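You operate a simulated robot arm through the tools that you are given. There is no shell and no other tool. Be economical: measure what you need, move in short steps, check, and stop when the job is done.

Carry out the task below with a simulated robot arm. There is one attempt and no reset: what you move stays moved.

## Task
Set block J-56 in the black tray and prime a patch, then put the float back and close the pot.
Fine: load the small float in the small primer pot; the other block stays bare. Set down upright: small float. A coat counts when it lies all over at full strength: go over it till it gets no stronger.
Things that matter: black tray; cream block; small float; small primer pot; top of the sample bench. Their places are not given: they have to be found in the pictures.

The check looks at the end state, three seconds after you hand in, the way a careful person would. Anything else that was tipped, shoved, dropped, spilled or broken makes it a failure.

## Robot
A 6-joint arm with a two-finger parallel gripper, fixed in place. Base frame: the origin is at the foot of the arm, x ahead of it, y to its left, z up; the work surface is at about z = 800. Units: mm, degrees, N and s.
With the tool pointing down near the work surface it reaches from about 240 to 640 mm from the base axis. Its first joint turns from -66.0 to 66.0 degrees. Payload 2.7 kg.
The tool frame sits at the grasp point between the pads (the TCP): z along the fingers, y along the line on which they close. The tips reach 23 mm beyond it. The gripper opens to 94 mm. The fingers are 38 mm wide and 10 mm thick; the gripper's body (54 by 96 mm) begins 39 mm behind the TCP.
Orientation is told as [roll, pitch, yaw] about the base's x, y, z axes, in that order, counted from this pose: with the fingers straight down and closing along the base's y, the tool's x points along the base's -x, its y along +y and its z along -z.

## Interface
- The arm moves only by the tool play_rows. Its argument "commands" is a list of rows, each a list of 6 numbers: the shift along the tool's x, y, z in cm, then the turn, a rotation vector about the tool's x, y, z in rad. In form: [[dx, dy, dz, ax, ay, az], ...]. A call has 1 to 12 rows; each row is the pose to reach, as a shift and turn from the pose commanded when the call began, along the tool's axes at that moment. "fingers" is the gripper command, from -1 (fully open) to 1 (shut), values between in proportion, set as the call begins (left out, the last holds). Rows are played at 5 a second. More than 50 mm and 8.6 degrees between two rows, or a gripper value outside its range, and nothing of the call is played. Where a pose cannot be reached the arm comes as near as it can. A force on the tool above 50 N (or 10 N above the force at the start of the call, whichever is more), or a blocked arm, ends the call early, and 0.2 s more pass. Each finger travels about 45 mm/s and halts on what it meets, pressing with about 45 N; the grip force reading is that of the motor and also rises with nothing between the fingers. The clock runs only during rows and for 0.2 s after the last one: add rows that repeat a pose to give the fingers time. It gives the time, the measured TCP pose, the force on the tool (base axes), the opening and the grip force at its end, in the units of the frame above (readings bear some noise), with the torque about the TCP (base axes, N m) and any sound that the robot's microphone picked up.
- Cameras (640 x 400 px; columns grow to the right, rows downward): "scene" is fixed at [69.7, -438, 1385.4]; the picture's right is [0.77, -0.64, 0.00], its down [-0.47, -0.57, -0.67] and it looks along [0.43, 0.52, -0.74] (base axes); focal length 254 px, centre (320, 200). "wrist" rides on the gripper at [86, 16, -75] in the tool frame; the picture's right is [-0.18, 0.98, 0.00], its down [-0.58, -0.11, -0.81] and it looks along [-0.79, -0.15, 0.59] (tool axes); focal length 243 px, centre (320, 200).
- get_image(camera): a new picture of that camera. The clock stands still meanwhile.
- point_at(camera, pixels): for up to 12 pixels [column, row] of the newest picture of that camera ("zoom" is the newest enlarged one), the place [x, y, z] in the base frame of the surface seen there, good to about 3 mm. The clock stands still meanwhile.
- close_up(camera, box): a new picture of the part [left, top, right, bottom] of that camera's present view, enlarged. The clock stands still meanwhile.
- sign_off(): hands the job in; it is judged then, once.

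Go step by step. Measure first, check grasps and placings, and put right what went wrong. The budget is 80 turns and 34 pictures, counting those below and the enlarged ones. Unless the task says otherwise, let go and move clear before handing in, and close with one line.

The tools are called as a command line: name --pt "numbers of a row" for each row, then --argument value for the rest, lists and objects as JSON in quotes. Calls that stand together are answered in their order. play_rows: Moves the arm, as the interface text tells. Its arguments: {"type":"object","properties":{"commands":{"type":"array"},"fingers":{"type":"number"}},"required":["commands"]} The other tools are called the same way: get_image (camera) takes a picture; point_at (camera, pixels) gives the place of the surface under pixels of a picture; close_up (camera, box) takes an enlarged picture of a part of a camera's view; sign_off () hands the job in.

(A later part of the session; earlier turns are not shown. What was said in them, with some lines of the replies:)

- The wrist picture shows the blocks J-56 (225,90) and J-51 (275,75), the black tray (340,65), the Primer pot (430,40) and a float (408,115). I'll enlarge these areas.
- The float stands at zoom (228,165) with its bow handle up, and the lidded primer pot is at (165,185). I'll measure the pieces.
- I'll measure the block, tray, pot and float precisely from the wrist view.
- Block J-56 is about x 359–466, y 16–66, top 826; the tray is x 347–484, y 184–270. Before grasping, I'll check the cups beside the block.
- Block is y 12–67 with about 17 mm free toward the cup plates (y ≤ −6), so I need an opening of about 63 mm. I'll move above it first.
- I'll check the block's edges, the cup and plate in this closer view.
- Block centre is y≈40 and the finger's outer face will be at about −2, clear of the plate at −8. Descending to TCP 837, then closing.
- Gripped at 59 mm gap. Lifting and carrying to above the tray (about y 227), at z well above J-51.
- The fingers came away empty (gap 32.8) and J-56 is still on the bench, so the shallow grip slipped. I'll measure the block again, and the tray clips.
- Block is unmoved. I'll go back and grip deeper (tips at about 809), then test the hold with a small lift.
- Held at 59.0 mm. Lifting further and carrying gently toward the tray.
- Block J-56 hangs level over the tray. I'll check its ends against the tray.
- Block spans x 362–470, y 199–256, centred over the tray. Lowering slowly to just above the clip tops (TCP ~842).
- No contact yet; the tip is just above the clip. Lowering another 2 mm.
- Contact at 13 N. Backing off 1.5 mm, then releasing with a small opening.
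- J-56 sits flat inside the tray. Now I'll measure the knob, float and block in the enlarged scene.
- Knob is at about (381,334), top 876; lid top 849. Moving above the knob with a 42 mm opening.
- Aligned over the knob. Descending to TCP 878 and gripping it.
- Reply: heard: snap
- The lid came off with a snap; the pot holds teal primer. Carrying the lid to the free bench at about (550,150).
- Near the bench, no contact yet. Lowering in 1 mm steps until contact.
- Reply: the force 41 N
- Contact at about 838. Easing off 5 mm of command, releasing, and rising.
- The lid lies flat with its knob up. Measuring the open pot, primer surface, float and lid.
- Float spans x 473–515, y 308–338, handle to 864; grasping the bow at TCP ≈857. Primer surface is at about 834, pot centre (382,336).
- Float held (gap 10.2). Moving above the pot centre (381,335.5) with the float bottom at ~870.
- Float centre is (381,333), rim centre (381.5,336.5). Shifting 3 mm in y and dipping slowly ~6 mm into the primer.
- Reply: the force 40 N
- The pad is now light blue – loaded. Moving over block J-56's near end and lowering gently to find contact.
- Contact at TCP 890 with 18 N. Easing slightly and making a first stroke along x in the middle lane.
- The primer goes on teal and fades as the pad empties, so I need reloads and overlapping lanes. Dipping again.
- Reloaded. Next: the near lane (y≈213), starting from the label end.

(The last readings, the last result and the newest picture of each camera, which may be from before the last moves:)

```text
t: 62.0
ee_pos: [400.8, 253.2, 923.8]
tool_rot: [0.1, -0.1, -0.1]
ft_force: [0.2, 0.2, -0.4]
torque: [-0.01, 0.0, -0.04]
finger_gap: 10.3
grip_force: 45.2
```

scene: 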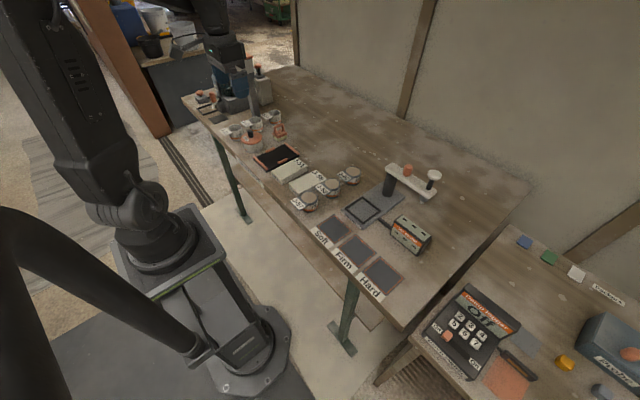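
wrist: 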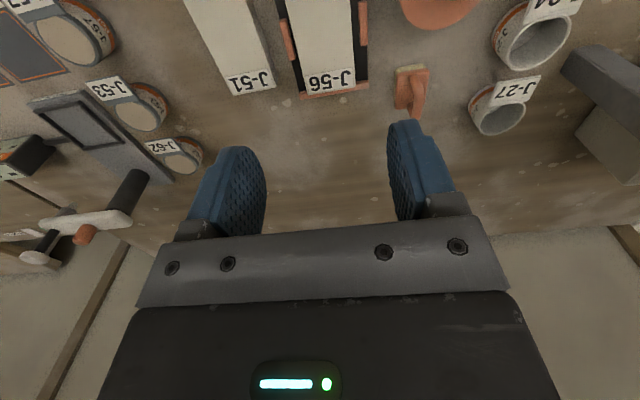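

Reloading, then the far lane (y≈242).

play_rows --pt "1 3 0 0 0 0" --pt "1.5 6 0 0 0 0" --pt "2 8.3 0 0 0 0" --pt "2 8.3 2 0 0 0" --pt "2 8.3 3.2 0 0 0" --pt "2 8.3 3.5 0 0 0" --pt "2 8.3 3.5 0 0 0" --pt "2 8.3 3.5 0 0 0" --pt "2 8.3 3.5 0 0 0" --pt "2 8.3 2.5 0 0 0" --pt "2 8.3 0 0 0 0" --pt "2 8.3 0 0 0 0"

play_rows --pt "-1.5 -3.5 0 0 0 0" --pt "-3 -7 0 0 0 0" --pt "-4.4 -9.5 0 0 0 0" --pt "-4.4 -9.5 2 0 0 0" --pt "-4.4 -9.5 3 0 0 0" --pt "-4.4 -9.5 3.4 0 0 0" --pt "-3.5 -9.5 3.4 0 0 0" --pt "-2.6 -9.5 3.4 0 0 0" --pt "-1.7 -9.5 3.4 0 0 0" --pt "-0.8 -9.5 3.4 0 0 0" --pt "0 -9.5 3.4 0 0 0"

play_rows --pt "-0.9 0 0 0 0 0" --pt "-1.8 0 0 0 0 0" --pt "-2.7 0 0 0 0 0" --pt "-3.6 0 0 0 0 0" --pt "-4.4 0 0 0 0 0" --pt "-4.4 -0.7 0 0 0 0" --pt "-4.4 -1.4 0 0 0 0" --pt "-4.4 -1.4 -1 0 0 0" --pt "-4.4 -1.4 -3.4 0 0 0" --pt "-2 2 -4.4 0 0 0" --pt "0 6 -4.4 0 0 0"

close_up --camera "scene" --box '[240, 100, 340, 180]'

```text
t: 64.6
ee_pos: [381.8, 336.3, 923.2]
tool_rot: [0.1, 0.0, -0.1]
ft_force: [-0.3, -0.2, 0.2]
torque: [0.0, 0.02, 0.03]
finger_gap: 10.3
grip_force: 44.5
```

```text
t: 67.0
ee_pos: [383.3, 242.3, 889.6]
tool_rot: [0.2, -0.4, 0.0]
ft_force: [6.7, -0.2, 14.0]
torque: [-0.09, -0.65, 0.03]
finger_gap: 10.5
grip_force: 45.1
```

```text
t: 69.4
ee_pos: [380.8, 301.3, 933.8]
tool_rot: [0.0, 0.1, 0.0]
ft_force: [-0.1, 0.0, -0.2]
torque: [-0.02, -0.03, 0.02]
finger_gap: 10.6
grip_force: 44.5
```

```text
5.00 times, centred on (290, 140) of scene
```

zoom: 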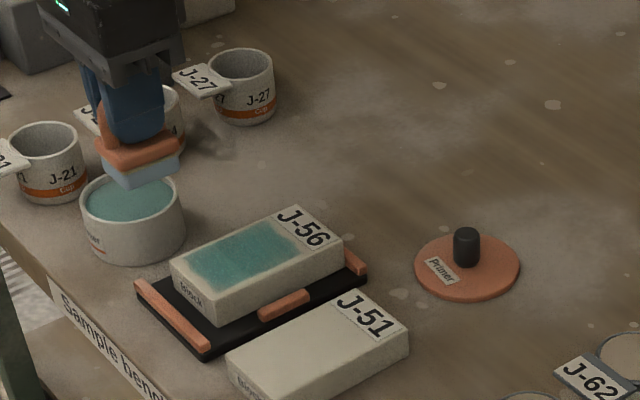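

The primed patch shows well, but the block appears to have slid toward +x in the tray. Measuring it.

close_up --camera "scene" --box '[260, 130, 320, 175]'

point_at --camera "zoom" --pixels '[[103, 150], [150, 205], [410, 60], [330, 10], [300, 250]]'

```text
8.89 times, centred on (290, 152) of scene
```

zoom: 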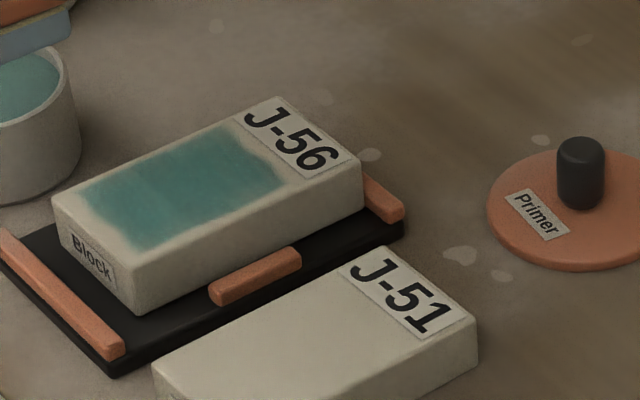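

```text
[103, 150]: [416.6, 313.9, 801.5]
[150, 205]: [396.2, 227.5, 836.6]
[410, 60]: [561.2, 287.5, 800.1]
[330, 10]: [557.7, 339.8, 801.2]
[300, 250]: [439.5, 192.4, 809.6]
```

point_at --camera "zoom" --pixels '[[55, 203], [137, 268], [361, 162], [280, 100], [138, 308], [360, 205], [85, 190], [135, 247], [230, 125], [285, 185], [370, 185], [402, 212]]'

```text
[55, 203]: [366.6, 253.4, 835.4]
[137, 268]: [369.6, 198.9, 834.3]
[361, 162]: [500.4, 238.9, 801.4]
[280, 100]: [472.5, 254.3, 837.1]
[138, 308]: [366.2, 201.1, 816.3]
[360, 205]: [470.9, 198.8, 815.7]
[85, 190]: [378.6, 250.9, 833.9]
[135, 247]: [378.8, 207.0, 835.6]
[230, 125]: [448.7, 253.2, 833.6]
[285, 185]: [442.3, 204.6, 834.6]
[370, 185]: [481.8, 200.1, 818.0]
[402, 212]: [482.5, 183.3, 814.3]
```

The block just slid ~3 mm to the tray's end stop (x 366–473) and is flat. The patch appears as x 378–448, y 205–252; I'll go over it all again with fresh loads until it stops changing.

play_rows --pt "0 2 0 0 0 0" --pt "0 3.5 1 0 0 0" --pt "0 3.5 3 0 0 0" --pt "0 3.5 4.2 0 0 0" --pt "0 3.5 4.5 0 0 0" --pt "0 3.5 4.5 0 0 0" --pt "0 3.5 4.5 0 0 0" --pt "0 3.5 4.5 0 0 0" --pt "0 3.5 3.5 0 0 0" --pt "0 3.5 1 0 0 0" --pt "0 3.5 1 0 0 0"

play_rows --pt "0 -3 0 0 0 0" --pt "0 -6 0 0 0 0" --pt "0 -9.3 0 0 0 0" --pt "0 -12.3 0 0 0 0" --pt "0 -12.5 2 0 0 0" --pt "0 -12.5 3 0 0 0" --pt "0 -12.5 3.4 0 0 0" --pt "-1 -12.5 3.4 0 0 0" --pt "-2 -12.5 3.4 0 0 0" --pt "-3 -12.5 3.4 0 0 0" --pt "-4 -12.5 3.4 0 0 0" --pt "-4.6 -12.5 3.4 0 0 0"

play_rows --pt "0 0.7 0 0 0 0" --pt "0 1.5 0 0 0 0" --pt "1 1.5 0 0 0 0" --pt "2 1.5 0 0 0 0" --pt "3 1.5 0 0 0 0" --pt "4 1.5 0 0 0 0" --pt "4.7 1.5 0 0 0 0" --pt "4.7 1.5 -1 0 0 0" --pt "4.7 1.5 -3.4 0 0 0" --pt "4.6 5 -3.4 0 0 0" --pt "4.6 8.5 -3.4 0 0 0" --pt "4.6 12.5 -3.4 0 0 0"

```text
t: 71.8
ee_pos: [383.2, 335.9, 922.9]
tool_rot: [0.1, -0.1, -0.1]
ft_force: [-0.6, 0.1, 0.4]
torque: [-0.02, 0.01, -0.01]
finger_gap: 10.3
grip_force: 44.9
```

```text
t: 74.4
ee_pos: [428.3, 210.3, 889.3]
tool_rot: [0.0, -0.1, 0.0]
ft_force: [-5.6, 0.2, 10.8]
torque: [0.03, -0.02, -0.01]
finger_gap: 10.4
grip_force: 45.1
```

```text
t: 77.0
ee_pos: [382.1, 337.3, 923.3]
tool_rot: [0.1, -0.1, 0.0]
ft_force: [-0.1, -0.5, -0.3]
torque: [-0.02, 0.0, -0.04]
finger_gap: 10.7
grip_force: 44.8
```

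Back above the pot. Reloading and doing the far lane (y≈243) both ways, then returning.

play_rows --pt "0 0 2 0 0 0" --pt "0 0 3.2 0 0 0" --pt "0 0 3.5 0 0 0" --pt "0 0 3.5 0 0 0" --pt "0 0 3.5 0 0 0" --pt "0 0 3.5 0 0 0" --pt "0 0 2.5 0 0 0" --pt "0 0 0 0 0 0" --pt "-1.5 -3.5 0 0 0 0" --pt "-3 -7 0 0 0 0" --pt "-4.6 -9.2 0 0 0 0" --pt "-4.6 -9.2 1.5 0 0 0"

play_rows --pt "0 0 1.5 0 0 0" --pt "0 0 1.9 0 0 0" --pt "1 0 1.9 0 0 0" --pt "2 0 1.9 0 0 0" --pt "3 0 1.9 0 0 0" --pt "4 0 1.9 0 0 0" --pt "4.7 0 1.9 0 0 0" --pt "3.7 0 1.9 0 0 0" --pt "2.7 0 1.9 0 0 0" --pt "1.7 0 1.9 0 0 0" --pt "0.7 0 1.9 0 0 0" --pt "0 0 1.9 0 0 0"

play_rows --pt "0 0 -1 0 0 0" --pt "0 0 -3.4 0 0 0" --pt "1.5 3 -3.4 0 0 0" --pt "3 6 -3.4 0 0 0" --pt "4.6 9.2 -3.4 0 0 0" --pt "4.6 9.2 -3.4 0 0 0"

close_up --camera "scene" --box '[260, 130, 320, 175]'

```text
t: 79.6
ee_pos: [428.0, 243.8, 908.5]
tool_rot: [0.0, 0.0, 0.0]
ft_force: [-0.6, 0.1, -0.5]
torque: [-0.01, -0.01, 0.0]
finger_gap: 10.6
grip_force: 45.3
```

```text
t: 82.2
ee_pos: [427.2, 244.8, 889.8]
tool_rot: [0.0, 0.0, 0.0]
ft_force: [-7.3, -0.1, 15.9]
torque: [-0.07, 0.03, -0.02]
finger_gap: 10.3
grip_force: 45.1
```

```text
t: 83.6
ee_pos: [382.4, 338.0, 924.1]
tool_rot: [0.0, -0.1, -0.1]
ft_force: [0.5, 1.1, 0.1]
torque: [0.0, 0.0, 0.02]
finger_gap: 10.5
grip_force: 45.4
```

```text
8.89 times, centred on (290, 152) of scene
```

zoom: 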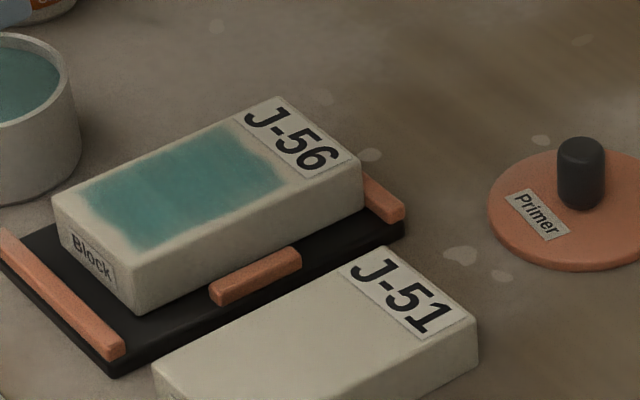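

Edges didn't grow outward (the pad overran them), so the patch is an inset zone now nearly uniform; corners at (90,195) and (285,185) look slightly weaker. One more full round.

play_rows --pt "0 0 2 0 0 0" --pt "0 0 3.2 0 0 0" --pt "0 0 3.5 0 0 0" --pt "0 0 3.5 0 0 0" --pt "0 0 3.5 0 0 0" --pt "0 0 3.5 0 0 0" --pt "0 0 2.5 0 0 0" --pt "0 0 0 0 0 0" --pt "-1.5 -4 0 0 0 0" --pt "-3 -8 0 0 0 0" --pt "-4.6 -12.2 0 0 0 0" --pt "-4.6 -12.2 1.5 0 0 0"

play_rows --pt "0 0 1.5 0 0 0" --pt "0 0 1.9 0 0 0" --pt "0.5 0 1.9 0 0 0" --pt "1.5 0 1.9 0 0 0" --pt "2.5 0 1.9 0 0 0" --pt "3.5 0 1.9 0 0 0" --pt "4.5 0 1.9 0 0 0" --pt "4.8 0.5 1.9 0 0 0" --pt "4.8 1.3 1.9 0 0 0" --pt "4.8 1.3 1 0 0 0" --pt "4.6 2 -1.5 0 0 0"

play_rows --pt "0 3.5 0 0 0 0" --pt "0 7 0 0 0 0" --pt "0 10.2 0 0 0 0" --pt "0 10.2 2 0 0 0" --pt "0 10.2 3.2 0 0 0" --pt "0 10.2 3.5 0 0 0" --pt "0 10.2 3.5 0 0 0" --pt "0 10.2 3.5 0 0 0" --pt "0 10.2 3.5 0 0 0" --pt "0 10.2 2.5 0 0 0" --pt "0 10.2 0 0 0 0" --pt "0 7 0 0 0 0"

play_rows --pt "0 -3 0 0 0 0" --pt "0.2 -6 0 0 0 0" --pt "0.2 -6 2 0 0 0" --pt "0.2 -6 3 0 0 0" --pt "0.2 -6 3.4 0 0 0" --pt "-0.8 -6 3.4 0 0 0" --pt "-1.8 -6 3.4 0 0 0" --pt "-2.8 -6 3.4 0 0 0" --pt "-3.8 -6 3.4 0 0 0" --pt "-4.6 -6 3.4 0 0 0" --pt "-4.6 -7 3.4 0 0 0" --pt "-4.6 -8 3.4 0 0 0"

play_rows --pt "0 -0.6 0 0 0 0" --pt "0 -1.2 0 0 0 0" --pt "0 -1.2 -1 0 0 0" --pt "0 -1.2 -4 0 0 0" --pt "0 3 -4 0 0 0" --pt "2.3 7.5 -4 0 0 0" --pt "4.6 12 -4 0 0 0"

close_up --camera "scene" --box '[260, 130, 320, 175]'

```text
t: 86.2
ee_pos: [428.9, 214.3, 909.0]
tool_rot: [0.1, -0.1, 0.0]
ft_force: [0.0, 0.9, -1.0]
torque: [0.0, 0.0, 0.02]
finger_gap: 10.4
grip_force: 44.8
```

```text
t: 88.6
ee_pos: [381.5, 235.7, 924.8]
tool_rot: [0.1, 0.0, -0.1]
ft_force: [0.2, 0.4, -0.8]
torque: [-0.04, 0.01, 0.01]
finger_gap: 10.0
grip_force: 45.0
```

```text
t: 91.2
ee_pos: [381.9, 303.7, 924.1]
tool_rot: [0.2, -0.1, 0.0]
ft_force: [0.2, -0.9, -0.5]
torque: [0.04, 0.01, -0.02]
finger_gap: 10.0
grip_force: 44.5
```

```text
t: 93.8
ee_pos: [428.0, 225.6, 890.5]
tool_rot: [0.2, -0.2, 0.0]
ft_force: [0.5, 3.3, 7.9]
torque: [0.13, -0.13, 0.03]
finger_gap: 10.4
grip_force: 44.9
```

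```text
refused: row 6 steps farther than a row can; nothing moved
```

```text
8.89 times, centred on (290, 152) of scene
```

zoom: 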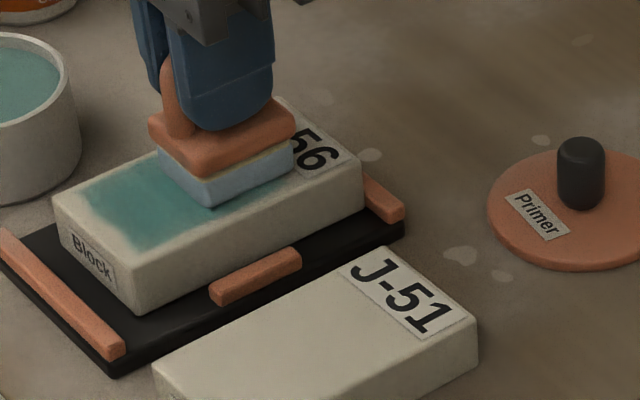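

The last move was refused for step size; the pad still rests on the block. Finishing the stroke, lifting and moving clear in smaller steps.

play_rows --pt "0 -0.6 0 0 0 0" --pt "0 -1.2 0 0 0 0" --pt "1 -1.2 0 0 0 0" --pt "2 -1.2 0 0 0 0" --pt "2 -1.2 -1 0 0 0" --pt "2 -1.2 -3.5 0 0 0" --pt "2 2 -4 0 0 0" --pt "3.3 5.5 -4 0 0 0" --pt "4.6 9 -4 0 0 0" --pt "4.6 11 -4 0 0 0" --pt "4.6 11 -4 0 0 0"

close_up --camera "scene" --box '[260, 138, 304, 171]'

```text
t: 96.2
ee_pos: [383.2, 333.7, 928.2]
tool_rot: [0.1, -0.2, 0.0]
ft_force: [0.0, -0.3, 0.1]
torque: [-0.01, 0.01, -0.01]
finger_gap: 10.4
grip_force: 44.5
```

```text
12.12 times, centred on (282, 154) of scene
```

zoom: 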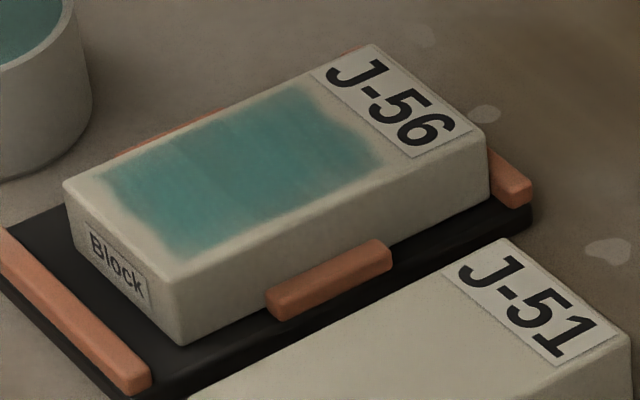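

Nearly uniform; the near third (x<400) and the corner by the label's near side look a touch weaker. I'll reload and work the near end in short overlapping strokes.

play_rows --pt "0 0.25 2 0 0 0" --pt "0 0.25 3.5 0 0 0" --pt "0 0.25 3.95 0 0 0" --pt "0 0.25 3.95 0 0 0" --pt "0 0.25 3.95 0 0 0" --pt "0 0.25 3.95 0 0 0" --pt "0 0.25 3 0 0 0" --pt "0 0.25 0.5 0 0 0" --pt "0 -3.5 0.5 0 0 0" --pt "0 -7.5 0.5 0 0 0" --pt "0.3 -12.1 0.5 0 0 0" --pt "0.3 -12.1 2 0 0 0"

play_rows --pt "0 0 1.5 0 0 0" --pt "0 0 1.9 0 0 0" --pt "-1 0 1.9 0 0 0" --pt "-2 0 1.9 0 0 0" --pt "-1 0.7 1.9 0 0 0" --pt "0 1.5 1.9 0 0 0" --pt "-1 1.5 1.9 0 0 0" --pt "-2 1.5 1.9 0 0 0" --pt "-1 2.3 1.9 0 0 0" --pt "0 3 1.9 0 0 0" --pt "-1 3 1.9 0 0 0" --pt "-2 3 1.9 0 0 0"

play_rows --pt "1 0 0 0 0 0" --pt "2 0 0 0 0 0" --pt "2 0 -1 0 0 0" --pt "2 0 -3.6 0 0 0" --pt "1.8 4.5 -3.6 0 0 0" --pt "1.8 9.3 -3.6 0 0 0" --pt "1.8 9.3 -3.6 0 0 0" --pt "1.8 9.3 -1 0 0 0" --pt "1.8 9.3 -0.2 0 0 0" --pt "1.8 9.3 0 0 0 0" --pt "1.8 9.3 0 0 0 0" --pt "1.8 9.3 0 0 0 0"

```text
t: 98.8
ee_pos: [378.7, 212.8, 908.9]
tool_rot: [0.1, -0.1, 0.1]
ft_force: [-0.5, -1.1, -0.8]
torque: [0.0, -0.02, -0.02]
finger_gap: 10.5
grip_force: 44.9
```

```text
t: 101.4
ee_pos: [399.6, 242.7, 890.5]
tool_rot: [0.1, -0.1, 0.0]
ft_force: [0.1, -0.3, -0.3]
torque: [-0.03, -0.04, -0.04]
finger_gap: 10.5
grip_force: 44.7
```

```text
t: 104.0
ee_pos: [381.8, 336.8, 889.7]
tool_rot: [0.1, -0.1, 0.0]
ft_force: [0.1, 0.7, -0.8]
torque: [0.0, -0.02, 0.05]
finger_gap: 10.5
grip_force: 45.0
```

Force was ~0 in those strokes (TCP 890.5), so I was slightly too high. Lowering 2 mm into the primer, then repeating the near-end strokes 2 mm lower.

play_rows --pt "0 0 0.1 0 0 0" --pt "0 0 0.2 0 0 0" --pt "0 0 0.2 0 0 0" --pt "0 0 0.2 0 0 0"

play_rows --pt "0 0 -1 0 0 0" --pt "0 0 -3.6 0 0 0" --pt "0.1 -4.5 -3.6 0 0 0" --pt "0.2 -9 -3.6 0 0 0" --pt "0.2 -12.3 -3.6 0 0 0" --pt "0.2 -12.3 -1 0 0 0" --pt "0.2 -12.3 -0.2 0 0 0" --pt "0.2 -12.3 0 0 0 0"

```text
t: 105.0
ee_pos: [381.4, 337.9, 888.9]
tool_rot: [0.2, -0.1, 0.0]
ft_force: [-1.4, 0.3, 7.0]
torque: [-0.04, -0.05, -0.02]
finger_gap: 10.1
grip_force: 44.6
```

```text
t: 106.8
ee_pos: [379.8, 213.6, 889.7]
tool_rot: [0.1, -0.2, 0.0]
ft_force: [-7.8, -7.0, 23.9]
torque: [-0.28, 0.1, -0.06]
finger_gap: 10.3
grip_force: 44.6
```

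Good contact (24 N). Working the near end across all three lanes.

play_rows --pt "-1 0 0 0 0 0" --pt "-2 0 0 0 0 0" --pt "-1 0.5 0 0 0 0" --pt "0 1 0 0 0 0" --pt "-1 1.5 0 0 0 0" --pt "-2 1.5 0 0 0 0" --pt "-1 2 0 0 0 0" --pt "0 2.5 0 0 0 0" --pt "0 3.1 0 0 0 0" --pt "-1 3.1 0 0 0 0" --pt "-2 3.1 0 0 0 0"

play_rows --pt "0 0 -1 0 0 0" --pt "0 0 -3.6 0 0 0" --pt "1 4.5 -3.6 0 0 0" --pt "1.8 9.2 -3.6 0 0 0" --pt "1.8 9.2 -1 0 0 0" --pt "1.8 9.2 -0.2 0 0 0" --pt "1.8 9.2 0 0 0 0" --pt "1.8 9.2 0 0 0 0" --pt "1.8 9.2 0 0 0 0"

play_rows --pt "0 0 -1 0 0 0" --pt "0 0 -3.6 0 0 0" --pt "-1.5 -4 -3.6 0 0 0" --pt "-3 -8 -3.6 0 0 0" --pt "-4.6 -12.3 -3.6 0 0 0" --pt "-4.6 -12.3 -1 0 0 0" --pt "-4.6 -12.3 -0.2 0 0 0" --pt "-4.6 -12.3 0 0 0 0"

play_rows --pt "1 0 0 0 0 0" --pt "2 0 0 0 0 0" --pt "1 0.5 0 0 0 0" --pt "0 1 0 0 0 0" --pt "1 1.5 0 0 0 0" --pt "2 1.5 0 0 0 0" --pt "1 2 0 0 0 0" --pt "0 2.5 0 0 0 0" --pt "0 3.1 0 0 0 0" --pt "1 3.1 0 0 0 0" --pt "2 3.1 0 0 0 0"

play_rows --pt "0 0 -1 0 0 0" --pt "0 0 -4 0 0 0" --pt "1.2 4.5 -4 0 0 0" --pt "2.6 9.2 -4 0 0 0" --pt "2.6 9.2 -4 0 0 0"

close_up --camera "scene" --box '[260, 138, 304, 171]'

```text
t: 109.2
ee_pos: [398.8, 245.7, 888.1]
tool_rot: [0.2, -0.2, 0.0]
ft_force: [-13.7, 2.4, 29.7]
torque: [0.05, 0.51, -0.03]
finger_gap: 10.3
grip_force: 45.0
```

```text
t: 111.2
ee_pos: [382.4, 336.5, 888.9]
tool_rot: [0.2, -0.1, 0.0]
ft_force: [-0.3, 0.7, 2.3]
torque: [0.02, -0.04, 0.0]
finger_gap: 10.4
grip_force: 45.4
```

```text
t: 113.0
ee_pos: [428.1, 213.2, 888.5]
tool_rot: [0.2, -0.1, 0.0]
ft_force: [-2.7, -1.8, 7.4]
torque: [-0.1, 0.0, -0.04]
finger_gap: 10.0
grip_force: 45.2
```

```text
t: 115.4
ee_pos: [407.9, 245.8, 889.5]
tool_rot: [0.2, -0.2, 0.0]
ft_force: [7.1, 0.0, 16.7]
torque: [-0.01, -0.4, 0.03]
finger_gap: 10.1
grip_force: 45.2
```

```text
t: 116.6
ee_pos: [382.5, 335.6, 928.4]
tool_rot: [0.1, 0.0, -0.1]
ft_force: [-0.1, -0.2, -0.2]
torque: [-0.01, -0.01, 0.02]
finger_gap: 9.8
grip_force: 44.5
```

```text
12.12 times, centred on (282, 154) of scene
```

zoom: 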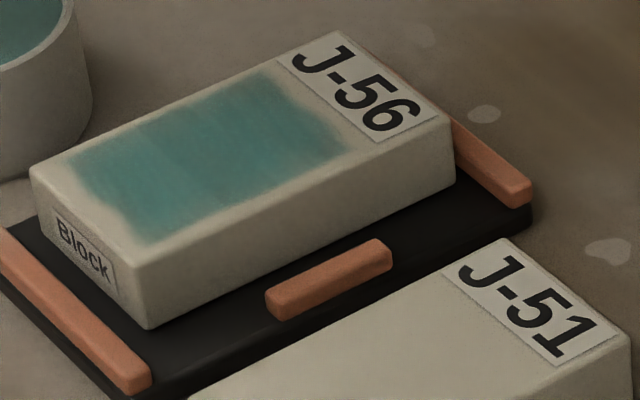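

Patch strength and extent are unchanged from before, so the coat is saturated. The block shifted a bit in the tray; checking it is level and inside.

point_at --camera "zoom" --pixels '[[36, 175], [145, 258], [450, 122], [340, 38], [150, 325], [80, 165], [145, 235], [270, 80], [345, 150], [60, 300], [330, 285], [490, 165]]'

```text
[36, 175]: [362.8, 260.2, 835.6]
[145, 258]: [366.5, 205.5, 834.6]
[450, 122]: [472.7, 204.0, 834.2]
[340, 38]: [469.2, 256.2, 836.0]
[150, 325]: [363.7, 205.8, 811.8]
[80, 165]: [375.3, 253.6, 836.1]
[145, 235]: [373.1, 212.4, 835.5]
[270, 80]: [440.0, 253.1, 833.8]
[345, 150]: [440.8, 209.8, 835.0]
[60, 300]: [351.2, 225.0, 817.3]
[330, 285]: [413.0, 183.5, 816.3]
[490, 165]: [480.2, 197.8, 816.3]
```

Block is level and within the tray. Now returning the float to its original place (494,324).

play_rows --pt "-2.5 -0.2 0 0 0 0" --pt "-5 -0.5 0 0 0 0" --pt "-7.5 -0.8 0 0 0 0" --pt "-10 -1.1 0 0 0 0" --pt "-11.2 -1.1 0 0 0 0" --pt "-11.2 -1.1 2.5 0 0 0" --pt "-11.2 -1.1 4.5 0 0 0" --pt "-11.2 -1.1 6 0 0 0" --pt "-11.2 -1.1 6.7 0 0 0" --pt "-11.2 -1.1 6.7 0 0 0"

play_rows --pt "0 0 0.1 0 0 0" --pt "0 0 0.2 0 0 0" --pt "0 0 0.3 0 0 0" --pt "0 0 0.4 0 0 0" --pt "0 0 0.4 0 0 0"

```text
t: 118.8
ee_pos: [494.3, 325.6, 862.1]
tool_rot: [0.0, -0.1, -0.1]
ft_force: [-0.9, -0.2, -0.6]
torque: [0.02, -0.03, 0.02]
finger_gap: 10.1
grip_force: 45.0
```

```text
t: 120.0
ee_pos: [494.2, 325.6, 857.2]
tool_rot: [0.1, -0.1, -0.1]
ft_force: [0.0, 0.0, -0.5]
torque: [-0.03, -0.01, -0.02]
finger_gap: 10.0
grip_force: 45.0
```

play_rows --pt "0 0 0.1 0 0 0" --pt "0 0 0.2 0 0 0" --pt "0 0 0.3 0 0 0"

```text
t: 120.8
ee_pos: [492.8, 324.3, 854.5]
tool_rot: [0.1, -0.1, -0.1]
ft_force: [-0.7, -0.5, -0.7]
torque: [-0.03, 0.01, -0.01]
finger_gap: 10.1
grip_force: 45.0
```

play_rows --pt "0 0 0.1 0 0 0" --pt "0 0 0.2 0 0 0" --pt "0 0 0.3 0 0 0"

```text
t: 121.6
ee_pos: [493.6, 326.1, 854.2]
tool_rot: [0.2, -0.2, 0.0]
ft_force: [-8.0, -5.5, 21.1]
torque: [-0.22, 0.33, -0.04]
finger_gap: 10.6
grip_force: 44.9
```

Contact at 21 N (TCP ~854). Easing 2 mm, releasing and rising.

play_rows --pt "0 0 -0.1 0 0 0" --pt "0 0 -0.2 0 0 0" --pt "0 0 -0.2 0 0 0"

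play_rows --pt "0 0 0 0 0 0" --pt "0 0 0 0 0 0" --pt "0 0 0 0 0 0" --pt "0 0 0 0 0 0" --fingers 0.1

play_rows --pt "0 0 -1 0 0 0" --pt "0 0 -3 0 0 0" --pt "0 0 -6 0 0 0" --pt "0 0 -9 0 0 0" --pt "-0.5 -4 -9 0 0 0" --pt "-1.5 -8 -9 0 0 0" --pt "-3 -12 -9 0 0 0" --pt "-4.5 -15 -9 0 0 0" --pt "-5.7 -17.5 -9 0 0 0" --pt "-5.7 -17.5 -9 0 0 0"

close_up --camera "scene" --box '[230, 80, 370, 180]'

```text
t: 122.4
ee_pos: [493.1, 325.3, 854.2]
tool_rot: [0.3, -0.3, 0.0]
ft_force: [2.8, 1.8, 13.7]
torque: [0.03, -0.17, 0.0]
finger_gap: 10.1
grip_force: 45.1
```

```text
t: 123.4
ee_pos: [493.2, 325.5, 853.5]
tool_rot: [0.1, -0.1, 0.0]
ft_force: [0.8, -0.2, 0.6]
torque: [-0.05, 0.03, 0.0]
finger_gap: 42.5
grip_force: 0.2
```

```text
t: 125.6
ee_pos: [550.5, 150.0, 943.2]
tool_rot: [0.1, -0.1, 0.0]
ft_force: [-0.1, -0.4, 0.5]
torque: [0.0, 0.07, 0.0]
finger_gap: 42.1
grip_force: 0.0
```

```text
4.00 times, centred on (300, 130) of scene
```

zoom: 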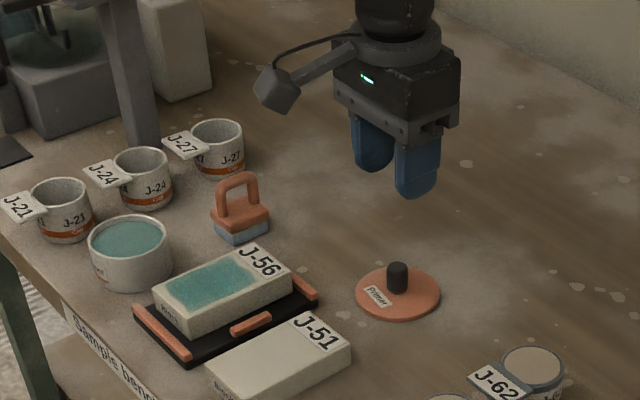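

The float stands upright at its place. Checking the lid knob and pot rim positions before closing.

point_at --camera "zoom" --pixels '[[397, 265], [398, 280], [357, 293], [440, 293], [397, 319], [90, 242], [169, 240], [120, 260], [130, 217], [155, 255], [95, 228]]'

```text
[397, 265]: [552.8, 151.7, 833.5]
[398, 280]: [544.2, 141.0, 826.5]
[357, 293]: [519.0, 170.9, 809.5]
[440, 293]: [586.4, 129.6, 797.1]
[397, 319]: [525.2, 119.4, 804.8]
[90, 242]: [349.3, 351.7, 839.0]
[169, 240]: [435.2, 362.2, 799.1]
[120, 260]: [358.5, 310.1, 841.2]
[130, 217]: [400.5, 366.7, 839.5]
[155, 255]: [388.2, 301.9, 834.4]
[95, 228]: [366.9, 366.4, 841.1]
```

Pot still centred at ≈(381.5,336.5); lid at ≈(550,149). Descending on the knob and gripping.

play_rows --pt "0 0 3 0 0 0" --pt "0 0 6 0 0 0" --pt "0 0 8.5 0 0 0" --pt "0 0 9.8 0 0 0" --pt "0 0 10.4 0 0 0" --pt "0 0 10.4 0 0 0"

play_rows --pt "0 0 0 0 0 0" --pt "0 0 0 0 0 0" --pt "0 0 0 0 0 0" --pt "0 0 0 0 0 0" --pt "0 0 0 0 0 0" --fingers 1

play_rows --pt "0 0 -1 0 0 0" --pt "0 0 -3 0 0 0" --pt "0 0 -6 0 0 0" --pt "0 0 -9.5 0 0 0" --pt "0 0 -9.5 0 0 0"

```text
t: 127.0
ee_pos: [550.2, 149.4, 839.7]
tool_rot: [0.2, -0.1, 0.0]
ft_force: [-0.1, -0.5, -0.8]
torque: [0.01, 0.01, 0.02]
finger_gap: 42.1
grip_force: 0.0
```

```text
t: 128.2
ee_pos: [550.0, 150.8, 840.0]
tool_rot: [0.1, -0.1, -0.1]
ft_force: [0.6, 0.2, 0.3]
torque: [-0.06, 0.03, -0.03]
finger_gap: 18.4
grip_force: 44.7
```

```text
t: 129.4
ee_pos: [549.1, 151.5, 934.9]
tool_rot: [0.2, -0.1, 0.0]
ft_force: [0.7, 0.2, 0.4]
torque: [0.0, -0.03, -0.01]
finger_gap: 18.1
grip_force: 44.7
```

Knob gripped. Carrying the lid back above the pot (381,336).

play_rows --pt "2 2.2 0 0 0 0" --pt "4.5 4.8 0 0 0 0" --pt "7 7.6 0 0 0 0" --pt "9.5 10.4 0 0 0 0" --pt "12 13.2 0 0 0 0" --pt "14.5 16 0 0 0 0" --pt "16.9 18.5 0 0 0 0" --pt "16.9 18.5 2 0 0 0" --pt "16.9 18.5 3.5 0 0 0" --pt "16.9 18.5 3.5 0 0 0"

close_up --camera "scene" --box '[220, 95, 320, 165]'

```text
t: 131.6
ee_pos: [381.2, 336.5, 898.5]
tool_rot: [0.1, -0.1, 0.0]
ft_force: [0.3, 0.2, 0.1]
torque: [0.04, 0.0, 0.03]
finger_gap: 18.1
grip_force: 44.5
```

```text
5.71 times, centred on (270, 130) of scene
```

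zoom: 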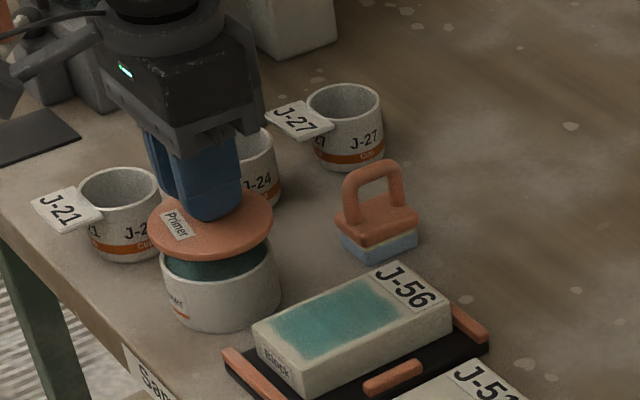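

Lid is aligned above the pot. Lowering until it seats and snaps.

play_rows --pt "0 0 0.8 0 0 0" --pt "0 0 1.4 0 0 0" --pt "0 0 1.7 0 0 0" --pt "0 0 1.9 0 0 0" --pt "0 0 2.1 0 0 0" --pt "0 0 2.3 0 0 0" --pt "0 0 2.4 0 0 0" --pt "0 0 2.4 0 0 0"

```text
t: 133.4
ee_pos: [382.1, 336.4, 879.5]
tool_rot: [0.3, -0.3, 0.0]
ft_force: [-13.7, -6.6, 44.3]
torque: [-0.35, 0.83, 0.05]
finger_gap: 18.2
grip_force: 45.0
```

The lid sits at its original height (TCP 879.5, 44 N). No snap was heard, so I'll ease off, release and look at it closely.

play_rows --pt "0 0 -0.3 0 0 0" --pt "0 0 -0.4 0 0 0" --pt "0 0 -0.4 0 0 0"

play_rows --pt "0 0 0 0 0 0" --pt "0 0 0 0 0 0" --pt "0 0 0 0 0 0" --pt "0 0 0 0 0 0" --fingers 0.1

play_rows --pt "0 0 -1 0 0 0" --pt "0 0 -4 0 0 0" --pt "0 0 -8 0 0 0" --pt "2 -2 -11 0 0 0" --pt "4 -4 -14 0 0 0" --pt "6 -6 -17 0 0 0" --pt "8 -8 -19 0 0 0" --pt "8 -8 -19 0 0 0"

close_up --camera "scene" --box '[220, 95, 320, 165]'

```text
t: 134.2
ee_pos: [381.5, 335.5, 880.1]
tool_rot: [0.1, -0.2, 0.0]
ft_force: [0.7, 4.5, 12.8]
torque: [0.13, -0.43, 0.14]
finger_gap: 18.2
grip_force: 44.5
```

```text
t: 135.2
ee_pos: [380.0, 336.2, 878.6]
tool_rot: [0.1, -0.1, -0.1]
ft_force: [-0.1, -0.4, -0.1]
torque: [0.01, 0.0, 0.0]
finger_gap: 42.5
grip_force: 0.0
heard: snap
```

```text
t: 137.0
ee_pos: [300.8, 255.3, 1068.0]
tool_rot: [0.1, -0.1, -0.1]
ft_force: [0.6, 0.2, 0.6]
torque: [0.01, 0.0, 0.03]
finger_gap: 42.1
grip_force: 0.1
```

```text
5.71 times, centred on (270, 130) of scene
```

zoom: 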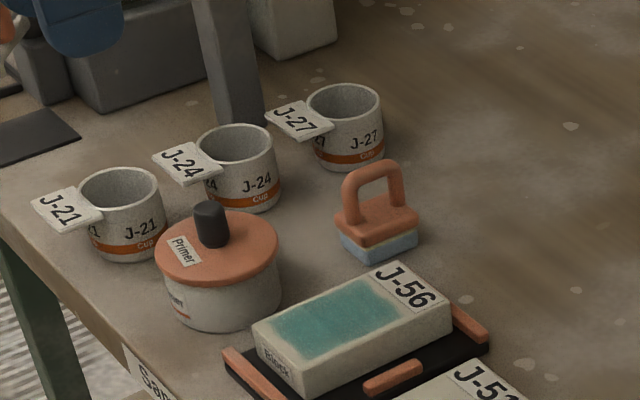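

The lid snapped shut and sits level; the float is upright. I'll take one last look at the coat from the wrist camera.

close_up --camera "wrist" --box '[200, 20, 440, 170]'

```text
2.67 times, centred on (320, 95) of wrist
```

zoom: 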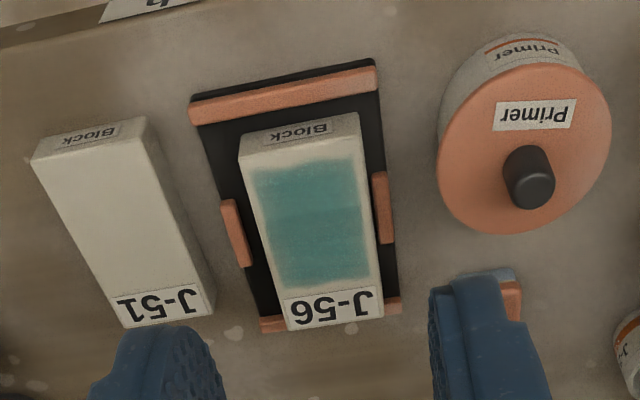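

The patch on J-56 is an even, full-strength teal. J-51 is bare, the pot is closed, the float is upright and the arm is clear, so I'm handing in.

sign_off

```text
The job is handed in.
```

J-56 is in the black tray with an even, full-strength patch of primer, J-51 is bare, the small float stands upright back in its place, and the primer pot's lid is snapped shut.
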